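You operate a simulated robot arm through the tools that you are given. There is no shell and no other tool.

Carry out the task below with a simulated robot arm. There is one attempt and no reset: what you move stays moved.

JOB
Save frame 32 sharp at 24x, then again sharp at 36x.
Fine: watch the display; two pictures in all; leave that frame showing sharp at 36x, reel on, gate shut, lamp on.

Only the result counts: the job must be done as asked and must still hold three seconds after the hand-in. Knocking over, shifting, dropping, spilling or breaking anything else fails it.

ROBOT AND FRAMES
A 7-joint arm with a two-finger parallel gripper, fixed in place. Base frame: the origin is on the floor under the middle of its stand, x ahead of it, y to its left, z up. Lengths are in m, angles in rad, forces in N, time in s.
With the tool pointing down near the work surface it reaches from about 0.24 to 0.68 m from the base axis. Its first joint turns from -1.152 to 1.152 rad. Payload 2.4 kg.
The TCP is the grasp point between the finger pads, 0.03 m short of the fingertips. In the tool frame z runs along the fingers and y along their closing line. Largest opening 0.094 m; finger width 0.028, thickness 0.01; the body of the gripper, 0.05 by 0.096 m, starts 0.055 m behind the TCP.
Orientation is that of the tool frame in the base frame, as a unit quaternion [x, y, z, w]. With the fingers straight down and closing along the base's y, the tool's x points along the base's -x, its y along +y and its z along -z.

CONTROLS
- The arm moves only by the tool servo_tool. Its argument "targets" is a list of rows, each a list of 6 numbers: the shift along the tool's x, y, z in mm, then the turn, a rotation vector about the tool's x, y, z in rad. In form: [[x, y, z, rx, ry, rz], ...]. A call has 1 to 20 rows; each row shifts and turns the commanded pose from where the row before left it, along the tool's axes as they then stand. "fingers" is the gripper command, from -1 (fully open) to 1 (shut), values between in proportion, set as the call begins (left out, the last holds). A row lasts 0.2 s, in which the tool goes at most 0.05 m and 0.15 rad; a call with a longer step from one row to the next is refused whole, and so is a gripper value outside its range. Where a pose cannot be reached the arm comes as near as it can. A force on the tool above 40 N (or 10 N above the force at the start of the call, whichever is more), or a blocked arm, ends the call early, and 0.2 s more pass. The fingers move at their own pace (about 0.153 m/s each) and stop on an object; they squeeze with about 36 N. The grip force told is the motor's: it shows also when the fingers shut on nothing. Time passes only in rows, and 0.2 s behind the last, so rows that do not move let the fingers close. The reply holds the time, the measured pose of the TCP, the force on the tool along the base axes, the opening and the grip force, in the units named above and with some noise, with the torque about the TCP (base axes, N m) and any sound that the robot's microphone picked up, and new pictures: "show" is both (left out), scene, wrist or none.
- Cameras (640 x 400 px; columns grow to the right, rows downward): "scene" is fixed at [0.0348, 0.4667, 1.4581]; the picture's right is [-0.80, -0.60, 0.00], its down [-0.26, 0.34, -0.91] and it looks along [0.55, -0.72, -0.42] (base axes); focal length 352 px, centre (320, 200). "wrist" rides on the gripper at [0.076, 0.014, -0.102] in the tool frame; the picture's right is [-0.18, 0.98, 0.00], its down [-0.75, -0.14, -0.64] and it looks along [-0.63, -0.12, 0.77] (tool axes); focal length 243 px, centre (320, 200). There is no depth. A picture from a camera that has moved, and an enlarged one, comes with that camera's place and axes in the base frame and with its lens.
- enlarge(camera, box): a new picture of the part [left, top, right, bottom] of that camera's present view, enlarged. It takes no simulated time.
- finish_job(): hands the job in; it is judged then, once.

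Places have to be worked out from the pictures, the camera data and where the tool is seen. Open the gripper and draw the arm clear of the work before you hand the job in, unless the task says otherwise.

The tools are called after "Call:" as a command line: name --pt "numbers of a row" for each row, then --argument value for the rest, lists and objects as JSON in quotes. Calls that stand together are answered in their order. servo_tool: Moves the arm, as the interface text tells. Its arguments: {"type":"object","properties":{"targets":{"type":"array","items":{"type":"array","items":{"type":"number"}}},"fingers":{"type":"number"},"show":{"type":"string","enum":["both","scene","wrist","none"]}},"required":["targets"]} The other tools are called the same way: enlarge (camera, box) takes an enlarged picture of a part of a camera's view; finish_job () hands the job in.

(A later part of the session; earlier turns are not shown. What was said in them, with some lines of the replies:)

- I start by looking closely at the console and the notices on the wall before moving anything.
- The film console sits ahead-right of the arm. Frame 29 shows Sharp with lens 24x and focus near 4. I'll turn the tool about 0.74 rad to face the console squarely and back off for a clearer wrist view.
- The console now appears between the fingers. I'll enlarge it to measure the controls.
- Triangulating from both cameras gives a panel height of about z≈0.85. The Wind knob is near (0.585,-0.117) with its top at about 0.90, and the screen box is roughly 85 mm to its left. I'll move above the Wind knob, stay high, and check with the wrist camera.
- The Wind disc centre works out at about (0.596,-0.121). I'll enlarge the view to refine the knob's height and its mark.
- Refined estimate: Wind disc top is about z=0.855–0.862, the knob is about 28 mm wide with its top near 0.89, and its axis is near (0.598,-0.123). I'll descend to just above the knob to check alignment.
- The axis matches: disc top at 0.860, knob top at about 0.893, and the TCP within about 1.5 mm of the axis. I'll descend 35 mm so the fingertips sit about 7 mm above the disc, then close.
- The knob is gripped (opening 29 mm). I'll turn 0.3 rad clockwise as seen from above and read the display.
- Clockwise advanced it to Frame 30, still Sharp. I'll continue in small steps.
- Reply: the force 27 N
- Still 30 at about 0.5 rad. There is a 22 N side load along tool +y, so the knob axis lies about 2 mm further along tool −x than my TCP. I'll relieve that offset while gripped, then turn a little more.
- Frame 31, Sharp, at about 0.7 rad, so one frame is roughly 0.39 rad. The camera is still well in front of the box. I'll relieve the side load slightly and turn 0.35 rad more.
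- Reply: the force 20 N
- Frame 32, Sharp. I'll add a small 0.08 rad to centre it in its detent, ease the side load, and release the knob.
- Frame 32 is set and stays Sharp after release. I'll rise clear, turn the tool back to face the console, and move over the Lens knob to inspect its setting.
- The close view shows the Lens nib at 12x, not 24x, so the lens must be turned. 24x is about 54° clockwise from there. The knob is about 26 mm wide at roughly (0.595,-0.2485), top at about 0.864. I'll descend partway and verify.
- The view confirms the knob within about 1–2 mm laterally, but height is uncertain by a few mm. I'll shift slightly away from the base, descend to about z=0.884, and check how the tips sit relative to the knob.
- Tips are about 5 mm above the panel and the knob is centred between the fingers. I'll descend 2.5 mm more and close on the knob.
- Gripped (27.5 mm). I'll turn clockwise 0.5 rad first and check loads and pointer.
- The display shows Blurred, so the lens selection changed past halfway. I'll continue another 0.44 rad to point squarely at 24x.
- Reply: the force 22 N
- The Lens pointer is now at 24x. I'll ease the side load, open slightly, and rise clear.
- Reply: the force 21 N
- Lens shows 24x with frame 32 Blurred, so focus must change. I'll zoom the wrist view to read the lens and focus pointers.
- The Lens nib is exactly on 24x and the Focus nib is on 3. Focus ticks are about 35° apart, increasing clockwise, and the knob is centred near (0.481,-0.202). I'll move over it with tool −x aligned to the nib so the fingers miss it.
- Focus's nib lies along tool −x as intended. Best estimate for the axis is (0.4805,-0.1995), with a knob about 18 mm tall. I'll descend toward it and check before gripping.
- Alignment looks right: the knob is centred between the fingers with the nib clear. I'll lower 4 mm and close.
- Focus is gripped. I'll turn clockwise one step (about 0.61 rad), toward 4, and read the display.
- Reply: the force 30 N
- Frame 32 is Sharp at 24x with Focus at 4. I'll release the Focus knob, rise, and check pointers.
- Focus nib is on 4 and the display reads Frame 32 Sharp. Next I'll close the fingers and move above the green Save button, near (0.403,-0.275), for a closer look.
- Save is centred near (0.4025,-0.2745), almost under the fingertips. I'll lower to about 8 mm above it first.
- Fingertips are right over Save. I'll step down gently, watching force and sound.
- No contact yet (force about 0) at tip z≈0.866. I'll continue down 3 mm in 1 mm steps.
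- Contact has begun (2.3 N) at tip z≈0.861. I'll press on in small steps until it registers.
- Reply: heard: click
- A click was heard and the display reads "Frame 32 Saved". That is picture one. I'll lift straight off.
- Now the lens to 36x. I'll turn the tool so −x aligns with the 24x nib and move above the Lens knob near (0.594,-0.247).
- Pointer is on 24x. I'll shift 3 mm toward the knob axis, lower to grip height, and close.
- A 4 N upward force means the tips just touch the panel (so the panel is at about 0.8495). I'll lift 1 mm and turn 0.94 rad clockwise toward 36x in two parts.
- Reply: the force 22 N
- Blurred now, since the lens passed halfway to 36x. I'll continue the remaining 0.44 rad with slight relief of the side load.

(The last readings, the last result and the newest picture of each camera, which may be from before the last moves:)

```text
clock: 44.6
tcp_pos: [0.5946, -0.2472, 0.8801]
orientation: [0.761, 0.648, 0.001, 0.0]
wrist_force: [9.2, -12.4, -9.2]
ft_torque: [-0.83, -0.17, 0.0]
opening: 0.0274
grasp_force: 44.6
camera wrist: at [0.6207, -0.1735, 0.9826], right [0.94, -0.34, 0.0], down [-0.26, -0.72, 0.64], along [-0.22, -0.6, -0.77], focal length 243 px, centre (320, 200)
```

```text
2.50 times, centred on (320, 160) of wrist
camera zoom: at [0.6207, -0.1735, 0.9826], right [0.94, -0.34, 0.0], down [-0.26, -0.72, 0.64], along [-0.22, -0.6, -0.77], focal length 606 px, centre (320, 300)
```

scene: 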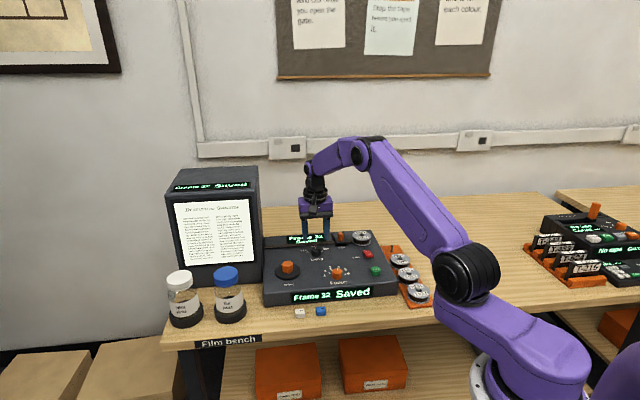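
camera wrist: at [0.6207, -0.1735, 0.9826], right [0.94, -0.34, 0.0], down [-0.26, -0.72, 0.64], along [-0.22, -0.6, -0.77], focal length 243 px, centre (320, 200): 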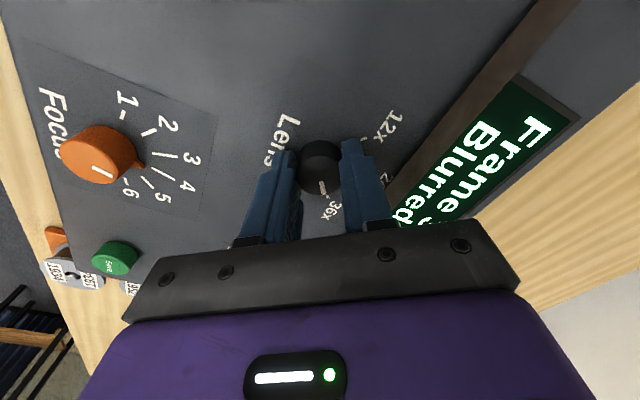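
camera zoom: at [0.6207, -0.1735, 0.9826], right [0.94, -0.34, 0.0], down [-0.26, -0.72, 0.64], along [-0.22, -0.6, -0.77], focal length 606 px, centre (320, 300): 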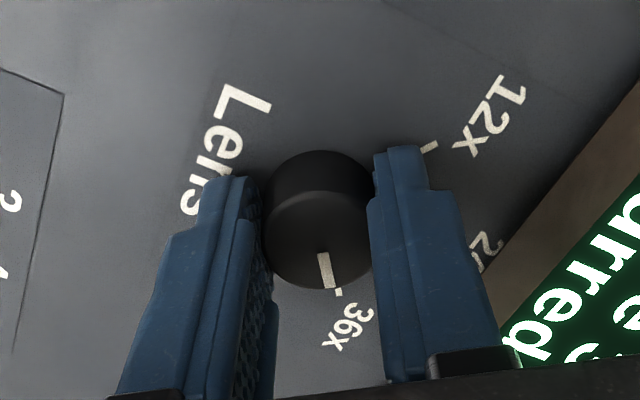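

Pointer lines up with the 36x tick. I'll open slightly, rise, and confirm.

Call:
servo_tool --pt "0 0 0 0 0 0" --pt "0 0 0 0 0 0" --fingers 0.15 --show "none"

Call:
servo_tool --pt "0 0 -30 0 0 0" --pt "0 0 -40 0 0 0" --pt "0 0 -30 0 0 0" --pt "0 0 0 0 0 0" --fingers 0.15 --show "both"

Call:
enlarge --camera "wrist" --box '[130, 20, 390, 200]'

Call:
enlarge --camera "scene" --box '[255, 225, 395, 312]'

```text
clock: 45.2
tcp_pos: [0.5935, -0.2459, 0.8807]
orientation: [0.761, 0.649, -0.001, -0.001]
wrist_force: [0.1, -0.3, -0.6]
ft_torque: [0.03, 0.01, -0.02]
opening: 0.0398
grasp_force: 0.1
```

```text
clock: 46.2
tcp_pos: [0.5935, -0.2466, 0.9808]
orientation: [0.761, 0.649, 0.0, 0.0]
wrist_force: [-0.3, -0.5, 0.0]
ft_torque: [0.03, 0.02, -0.02]
opening: 0.0399
grasp_force: 0.2
camera wrist: at [0.6208, -0.1728, 1.0833], right [0.94, -0.34, 0.0], down [-0.26, -0.72, 0.64], along [-0.22, -0.6, -0.77], focal length 243 px, centre (320, 200)
```

scene: 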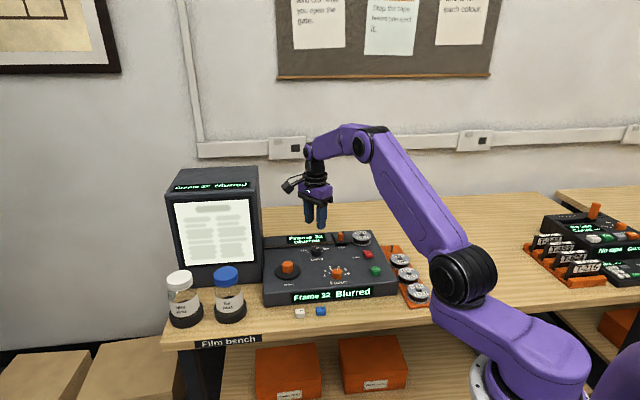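
wrist: 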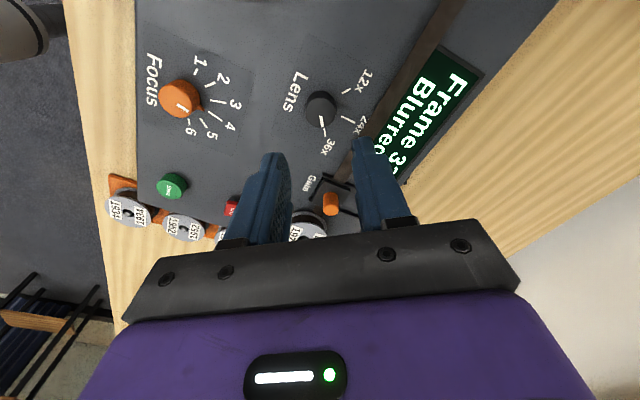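

```text
2.22 times, centred on (260, 110) of wrist
camera zoom: at [0.6208, -0.1728, 1.0833], right [0.94, -0.34, 0.0], down [-0.26, -0.72, 0.64], along [-0.22, -0.6, -0.77], focal length 539 px, centre (453, 400)
```

zoom: 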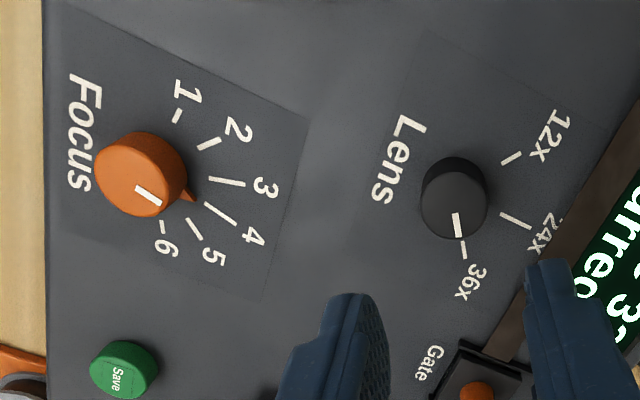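

```text
4.57 times, centred on (325, 268) of scene
camera zoom: at [0.0348, 0.4667, 1.4581], right [-0.8, -0.6, 0.0], down [-0.26, 0.34, -0.91], along [0.55, -0.72, -0.42], focal length 1609 px, centre (297, -113)
```

zoom: 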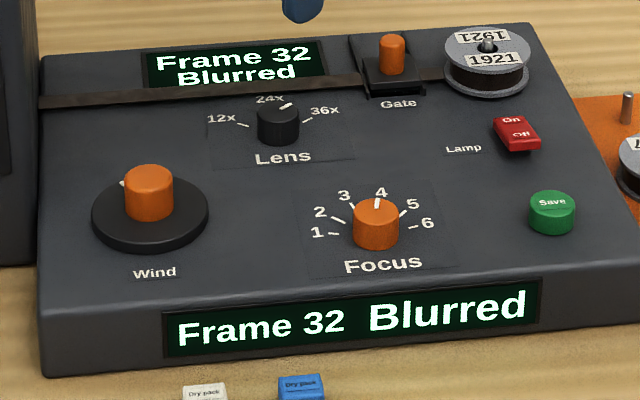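

Lens is on 36x, Focus still on 4, display Blurred. I'll go back to the Focus knob (axis refined to about (0.480,-0.1975)) with the tool aligned to its nib, then turn toward 5.

Call:
servo_tool --pt "0 0 0 0 0 -0.1344" --pt "0 0 0 0 0 -0.1344" --pt "0 0 0 0 0 -0.1344" --pt "0 0 0 0 0 -0.1344" --pt "0 0 0 0 0 -0.1344" --pt "33 -24.8 10 0 0 0" --pt "33 -24.8 10 0 0 0" --pt "33 -24.8 10 0 0 0" --pt "0 0 0 0 0 0" --fingers -0.1 --show "wrist"

Call:
enlarge --camera "wrist" --box '[220, 50, 420, 210]'

```text
clock: 48.2
tcp_pos: [0.478, -0.199, 0.9502]
orientation: [0.504, 0.864, 0.0, 0.0]
wrist_force: [-0.1, 0.4, -0.9]
ft_torque: [-0.01, 0.0, -0.01]
opening: 0.0517
grasp_force: 0.1
camera wrist: at [0.4543, -0.1244, 1.0528], right [0.95, 0.32, 0.0], down [0.25, -0.73, 0.64], along [0.21, -0.61, -0.77], focal length 243 px, centre (320, 200)
```

wrist: 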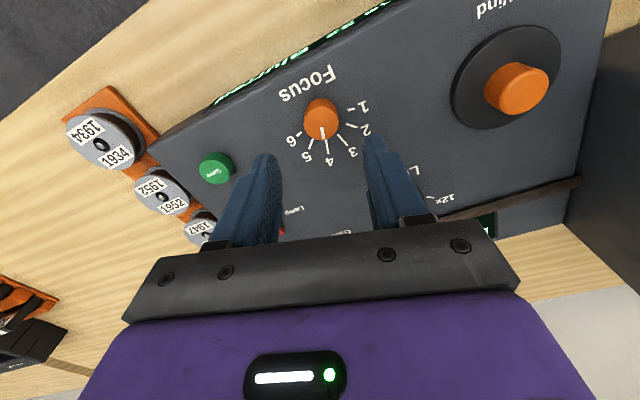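

```text
2.50 times, centred on (320, 130) of wrist
camera zoom: at [0.4543, -0.1244, 1.0528], right [0.95, 0.32, 0.0], down [0.25, -0.73, 0.64], along [0.21, -0.61, -0.77], focal length 606 px, centre (320, 375)
```

zoom: 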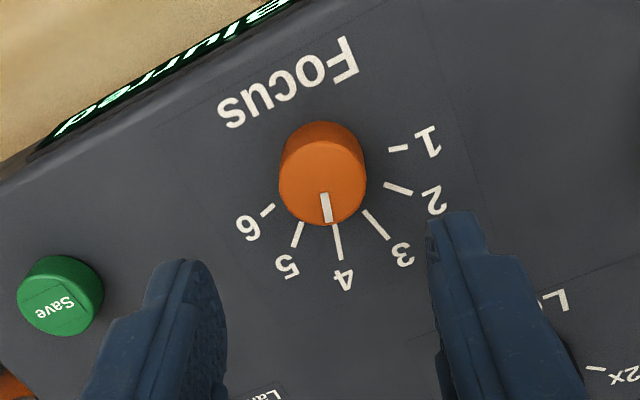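

Aligned with the nib on 4. I'll descend to grip height and close.

Call:
servo_tool --pt "0 0.5 34 0 0 0" --pt "0 0 30 0 0 0" --pt "0 0 4.5 0 0 0" --pt "0 0 0 0 0 0" --fingers -0.1 --show "none"

Call:
servo_tool --pt "0 0 0 0 0 0" --pt "0 0 0 0 0 0" --pt "0 0 0 0 0 0" --fingers 1 --show "wrist"

```text
clock: 49.2
tcp_pos: [0.4789, -0.1975, 0.8827]
orientation: [0.505, 0.863, 0.0, 0.0]
wrist_force: [1.0, 0.3, -0.6]
ft_torque: [0.01, -0.01, 0.03]
opening: 0.0519
grasp_force: 0.1
```

```text
clock: 50.0
tcp_pos: [0.4789, -0.1965, 0.8835]
orientation: [0.504, 0.864, -0.001, 0.001]
wrist_force: [0.9, -1.1, -4.5]
ft_torque: [-0.09, -0.06, -0.01]
opening: 0.0273
grasp_force: 45.2
camera wrist: at [0.4548, -0.1232, 0.9851], right [0.95, 0.32, 0.0], down [0.25, -0.73, 0.64], along [0.21, -0.61, -0.77], focal length 243 px, centre (320, 200)
```

wrist: 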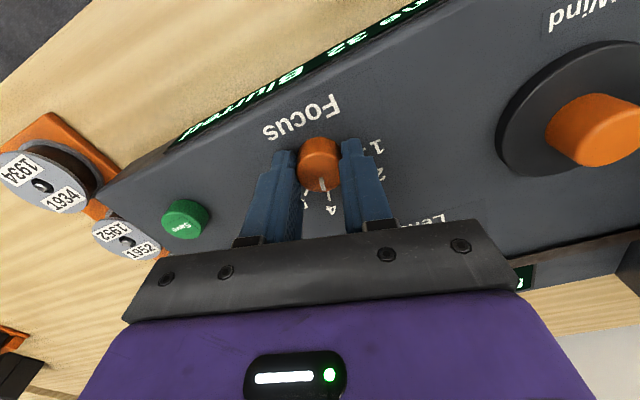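

The grip is good with little load. I'll turn clockwise 0.61 rad to 5 and read the display.

Call:
servo_tool --pt "0 0 0 0 0 0.1" --pt "0 0 0 0 0 0.1" --pt "0 0 0 0 0 0.1" --pt "0 0 0 0 0 0.1" --pt "0 0 0 0 0 0.1" --pt "0 0 0 0 0 0.11" --pt "0 0 0 0 0 0" --fingers 1 --show "scene"

Call:
enlarge --camera "scene" --box '[160, 160, 400, 310]'

```text
clock: 51.6
tcp_pos: [0.4797, -0.1969, 0.8834]
orientation: [0.741, 0.672, 0.0, 0.001]
wrist_force: [-8.1, -3.2, 15.4]
ft_torque: [-0.04, 0.26, 0.02]
opening: 0.0274
grasp_force: 44.8
```

scene: 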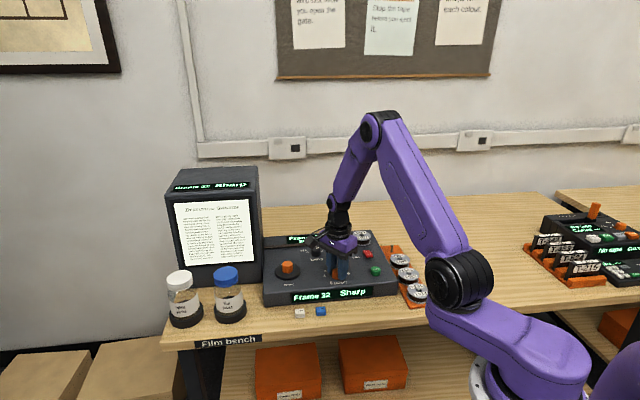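

```text
2.67 times, centred on (280, 235) of scene
camera zoom: at [0.0344, 0.4668, 1.4581], right [-0.8, -0.6, 0.0], down [-0.26, 0.34, -0.91], along [0.55, -0.72, -0.42], focal length 938 px, centre (427, 107)
```

zoom: 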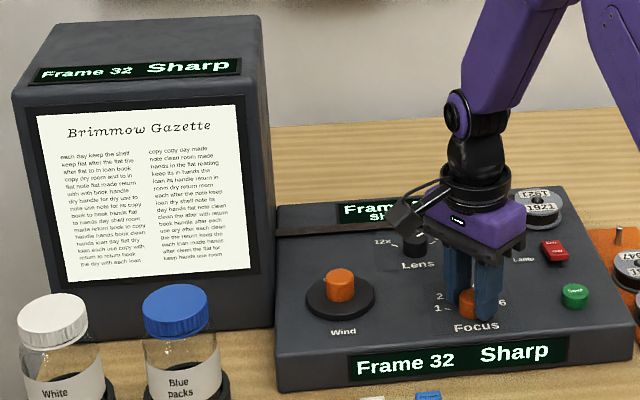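

Sharp at 36x with Focus on 5. I'll release the knob and rise straight up.

Call:
servo_tool --pt "0 0 0 0 0 0" --pt "0 0 0 0 0 0" --fingers -0.1 --show "none"

Call:
servo_tool --pt "0 0 -30 0 0 0" --pt "0 0 -40 0 0 0" --pt "0 0 -20 0 0 0" --pt "0 0 0 0 0 0" --fingers -0.1 --show "both"

Call:
enlarge --camera "wrist" --box '[220, 30, 460, 200]'

Call:
enlarge --camera "scene" --box '[255, 225, 395, 312]'

```text
clock: 52.2
tcp_pos: [0.4796, -0.1961, 0.882]
orientation: [0.739, 0.674, 0.0, 0.001]
wrist_force: [-1.2, -0.1, 0.3]
ft_torque: [0.0, -0.04, 0.0]
opening: 0.0517
grasp_force: 0.1
```

```text
clock: 53.2
tcp_pos: [0.479, -0.1973, 0.9744]
orientation: [0.74, 0.672, 0.0, 0.0]
wrist_force: [0.4, -0.8, -0.5]
ft_torque: [0.0, 0.0, 0.0]
opening: 0.0516
grasp_force: 0.0
camera wrist: at [0.5026, -0.1223, 1.0754], right [0.96, -0.28, 0.0], down [-0.21, -0.74, 0.64], along [-0.18, -0.62, -0.77], focal length 243 px, centre (320, 200)
```

scene: 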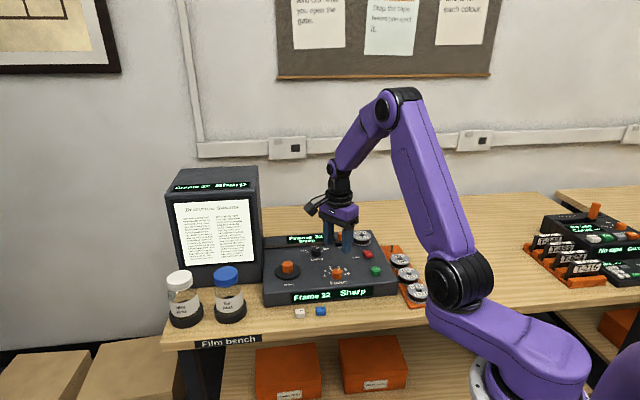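
wrist: 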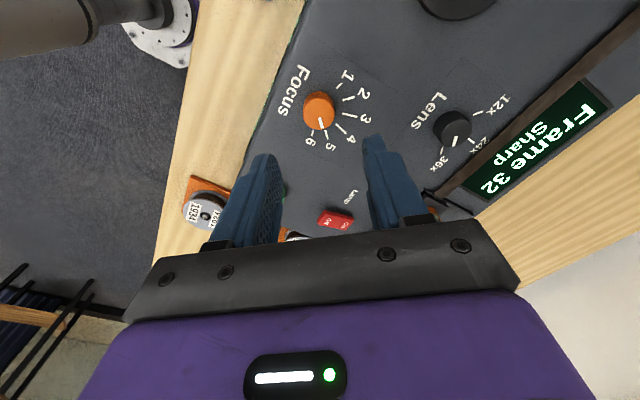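

```text
2.35 times, centred on (340, 115) of wrist
camera zoom: at [0.5026, -0.1223, 1.0754], right [0.96, -0.28, 0.0], down [-0.21, -0.74, 0.64], along [-0.18, -0.62, -0.77], focal length 571 px, centre (273, 400)
```

zoom: 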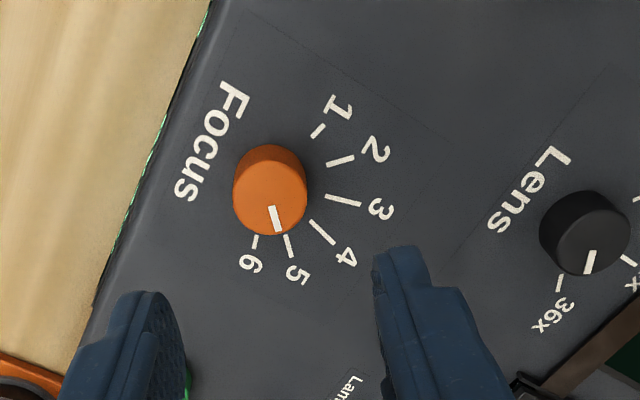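

```text
4.57 times, centred on (325, 268) of scene
camera zoom: at [0.0348, 0.4667, 1.4581], right [-0.8, -0.6, 0.0], down [-0.26, 0.34, -0.91], along [0.55, -0.72, -0.42], focal length 1609 px, centre (297, -113)
```

zoom: 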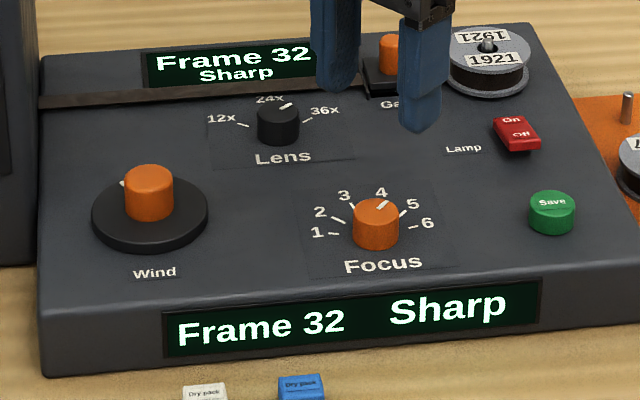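

Focus nib on 5, lens on 36x, display Frame 32 Sharp. I'll close the fingers and return above Save at the pose that worked before.

Call:
servo_tool --pt "0 0 0 0 0 -0.1226" --pt "0 0 0 0 0 -0.1226" --pt "0 0 0 0 0 -0.1226" --pt "0 0 0 0 0 -0.1226" --pt "0 0 0 0 0 -0.1226" --pt "-9.7 -35 0 0 0 0" --pt "-9.7 -35 0 0 0 0" --pt "-9.7 -35 0 0 0 0" --pt "0 0 35 0 0 0" --pt "0 0 35 0 0 0" --pt "0 0 0 0 0 0" --fingers 1 --show "both"

Call:
enlarge --camera "wrist" --box '[220, 80, 420, 240]'

Call:
enlarge --camera "scene" --box '[330, 220, 430, 300]'

```text
clock: 55.6
tcp_pos: [0.4049, -0.2726, 0.9013]
orientation: [0.503, 0.864, 0.001, 0.001]
wrist_force: [0.2, -0.2, -0.5]
ft_torque: [0.0, -0.03, 0.03]
opening: 0.0
grasp_force: 32.9
camera wrist: at [0.3788, -0.1992, 1.0037], right [0.95, 0.33, 0.0], down [0.25, -0.72, 0.64], along [0.21, -0.61, -0.77], focal length 243 px, centre (320, 200)
```

scene: 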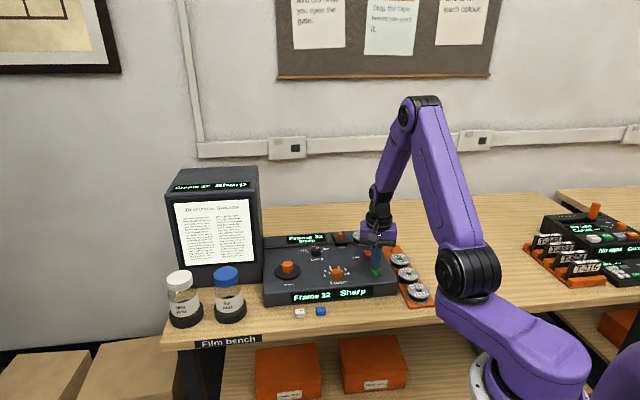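
wrist: 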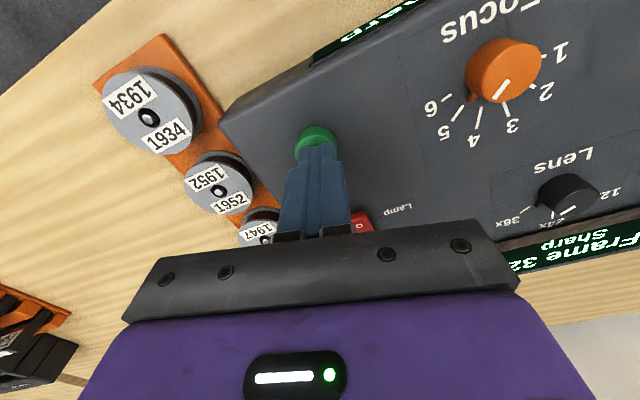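

```text
2.50 times, centred on (320, 160) of wrist
camera zoom: at [0.3788, -0.1992, 1.0037], right [0.95, 0.33, 0.0], down [0.25, -0.72, 0.64], along [0.21, -0.61, -0.77], focal length 606 px, centre (320, 300)
```

zoom: 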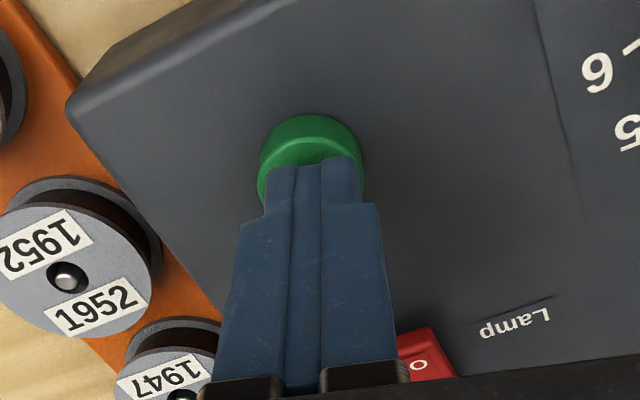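

```text
5.00 times, centred on (380, 260) of scene
camera zoom: at [0.0348, 0.4667, 1.4581], right [-0.8, -0.6, 0.0], down [-0.26, 0.34, -0.91], along [0.55, -0.72, -0.42], focal length 1760 px, centre (20, -100)
```

zoom: 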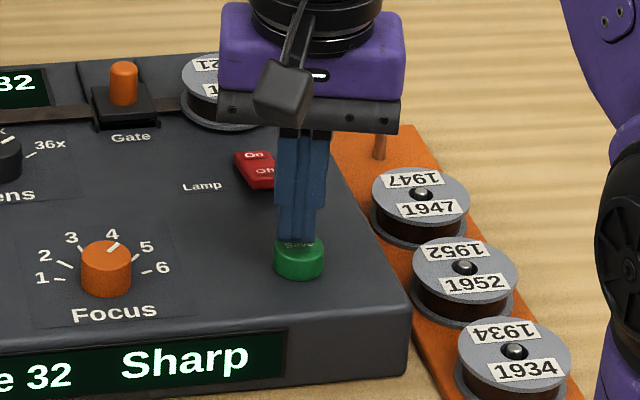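

Tips are over Save. I'll shift 2 mm to centre and lower in stages; contact was at TCP z≈0.891 and the click near 0.890.

Call:
servo_tool --pt "0 -2 3 0 0 0" --pt "0 0 3 0 0 0" --pt "0 0 3 0 0 0" --fingers 1 --show "none"

Call:
servo_tool --pt "0 0 1 0 0 0" --pt "0 0 1 0 0 0" --fingers 1 --show "none"

```text
clock: 56.4
tcp_pos: [0.4018, -0.2736, 0.8931]
orientation: [0.503, 0.864, 0.0, 0.001]
wrist_force: [-0.6, 0.2, 2.0]
ft_torque: [0.0, 0.04, -0.03]
opening: 0.0003
grasp_force: 33.7
```

```text
clock: 57.0
tcp_pos: [0.4022, -0.2748, 0.8909]
orientation: [0.503, 0.864, -0.001, 0.0]
wrist_force: [0.0, 0.1, 2.2]
ft_torque: [-0.04, 0.0, -0.05]
opening: 0.0001
grasp_force: 32.8
heard: click
```

A single click was heard. I'll lift straight off now and check that the display says Saved.

Call:
servo_tool --pt "0 0 -20 0 0 0" --pt "0 0 -40 0 0 0" --pt "0 0 -40 0 0 0" --pt "0 0 0 0 0 0" --fingers 1 --show "scene"

Call:
enlarge --camera "scene" --box '[160, 160, 400, 310]'

```text
clock: 58.0
tcp_pos: [0.3994, -0.2749, 0.9905]
orientation: [0.504, 0.864, 0.0, 0.0]
wrist_force: [0.7, 0.1, 0.7]
ft_torque: [0.01, -0.06, 0.03]
opening: 0.0
grasp_force: 32.6
```

scene: 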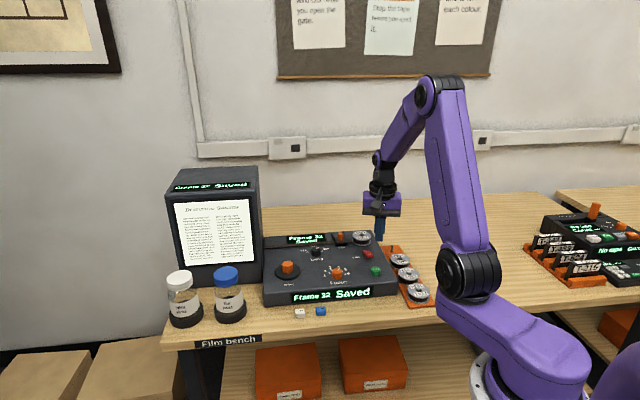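

```text
2.67 times, centred on (280, 235) of scene
camera zoom: at [0.0348, 0.4667, 1.4581], right [-0.8, -0.6, 0.0], down [-0.26, 0.34, -0.91], along [0.55, -0.72, -0.42], focal length 938 px, centre (427, 107)
```

zoom: 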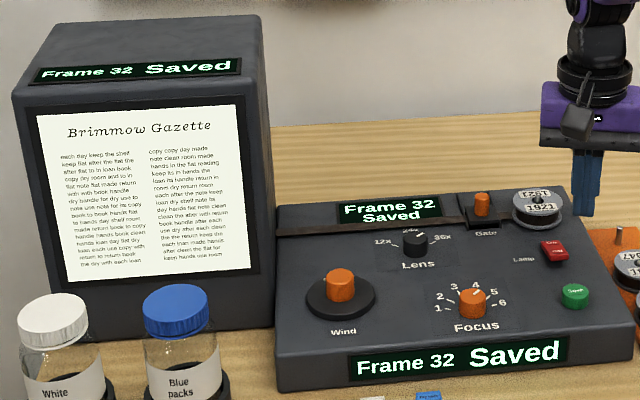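

"Frame 32 Saved" again at 36x, which makes two pictures. I'll raise the arm, open the gripper and draw back clear of the bench.

Call:
servo_tool --pt "0 0 -45 0 0 0" --pt "0 0 -45 0 0 0" --pt "0 0 -45 0 0 0" --pt "35 20 0 0 0 0" --pt "35 20 0 0 0 0" --pt "35 20 0 0 0 0" --pt "0 0 0 0 0 0" --pt "0 0 0 0 0 0" --fingers -1 --show "both"

Call:
enlarge --camera "scene" --box '[255, 225, 440, 312]'

Call:
enlarge --camera "wrist" --box '[160, 60, 480, 260]'

```text
clock: 59.8
tcp_pos: [0.4042, -0.1527, 1.1262]
orientation: [0.503, 0.864, 0.0, -0.001]
wrist_force: [-1.1, -0.3, -0.2]
ft_torque: [0.0, 0.0, 0.01]
opening: 0.0939
grasp_force: 0.1
camera wrist: at [0.3786, -0.0793, 1.2281], right [0.95, 0.33, 0.0], down [0.25, -0.72, 0.64], along [0.21, -0.61, -0.77], focal length 243 px, centre (320, 200)
```

scene: 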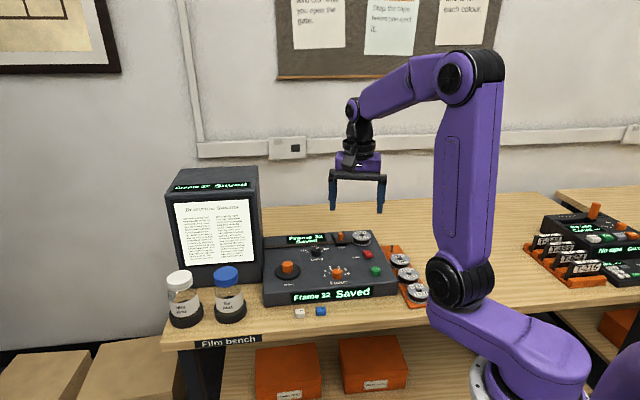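
wrist: 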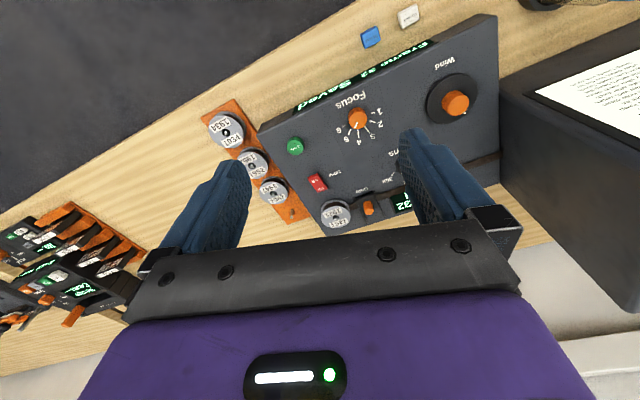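

```text
3.46 times, centred on (348, 268) of scene
camera zoom: at [0.0348, 0.4668, 1.4581], right [-0.8, -0.6, 0.0], down [-0.26, 0.34, -0.91], along [0.55, -0.72, -0.42], focal length 1217 px, centre (225, -37)
```

zoom: 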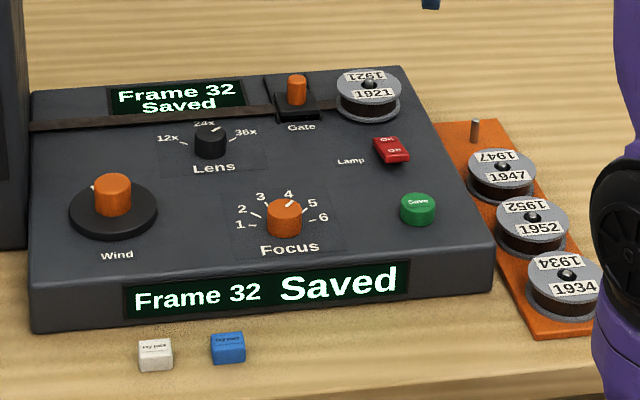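

```text
2.00 times, centred on (320, 160) of wrist
camera zoom: at [0.3786, -0.0793, 1.2281], right [0.95, 0.33, 0.0], down [0.25, -0.72, 0.64], along [0.21, -0.61, -0.77], focal length 485 px, centre (320, 280)
```

zoom: 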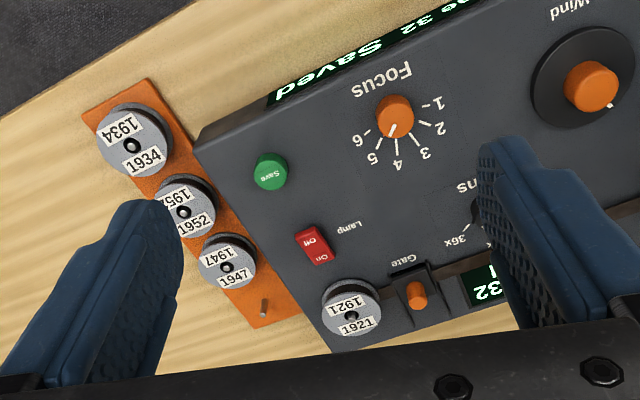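

Frame 32 shows Saved with the lens on 36x and focus on 5. The picture on the screen is clear, reel 1921 is on, the gate is as it was, the lamp is on, and the other items are undisturbed. The arm is clear with the gripper open, so I'm handing in.

Call:
finish_job

```text
The job is handed in.
```

Frame 32 was saved twice, first sharp at 24x (Focus 4) and then sharp at 36x (Focus 5). Each save gave one click, and the display read "Frame 32 Saved" each time. I've handed the job in, but the reply gave no verdict.

- **Lens:** it was on 12x at the start, not 24x, so I turned it to 24x for the first picture and then to 36x.
- **How it's left:** frame 32 is showing at 36x with Focus on 5. Reel 1921 is on, and I didn't touch the gate or the lamp; the gate is shut and the screen is lit. The display read "Sharp" before the second save and still says "Saved"; the page on the screen is clear.
- **Surroundings:** nothing else looks moved in the last pictures. The gripper is open and the arm is clear of the bench.
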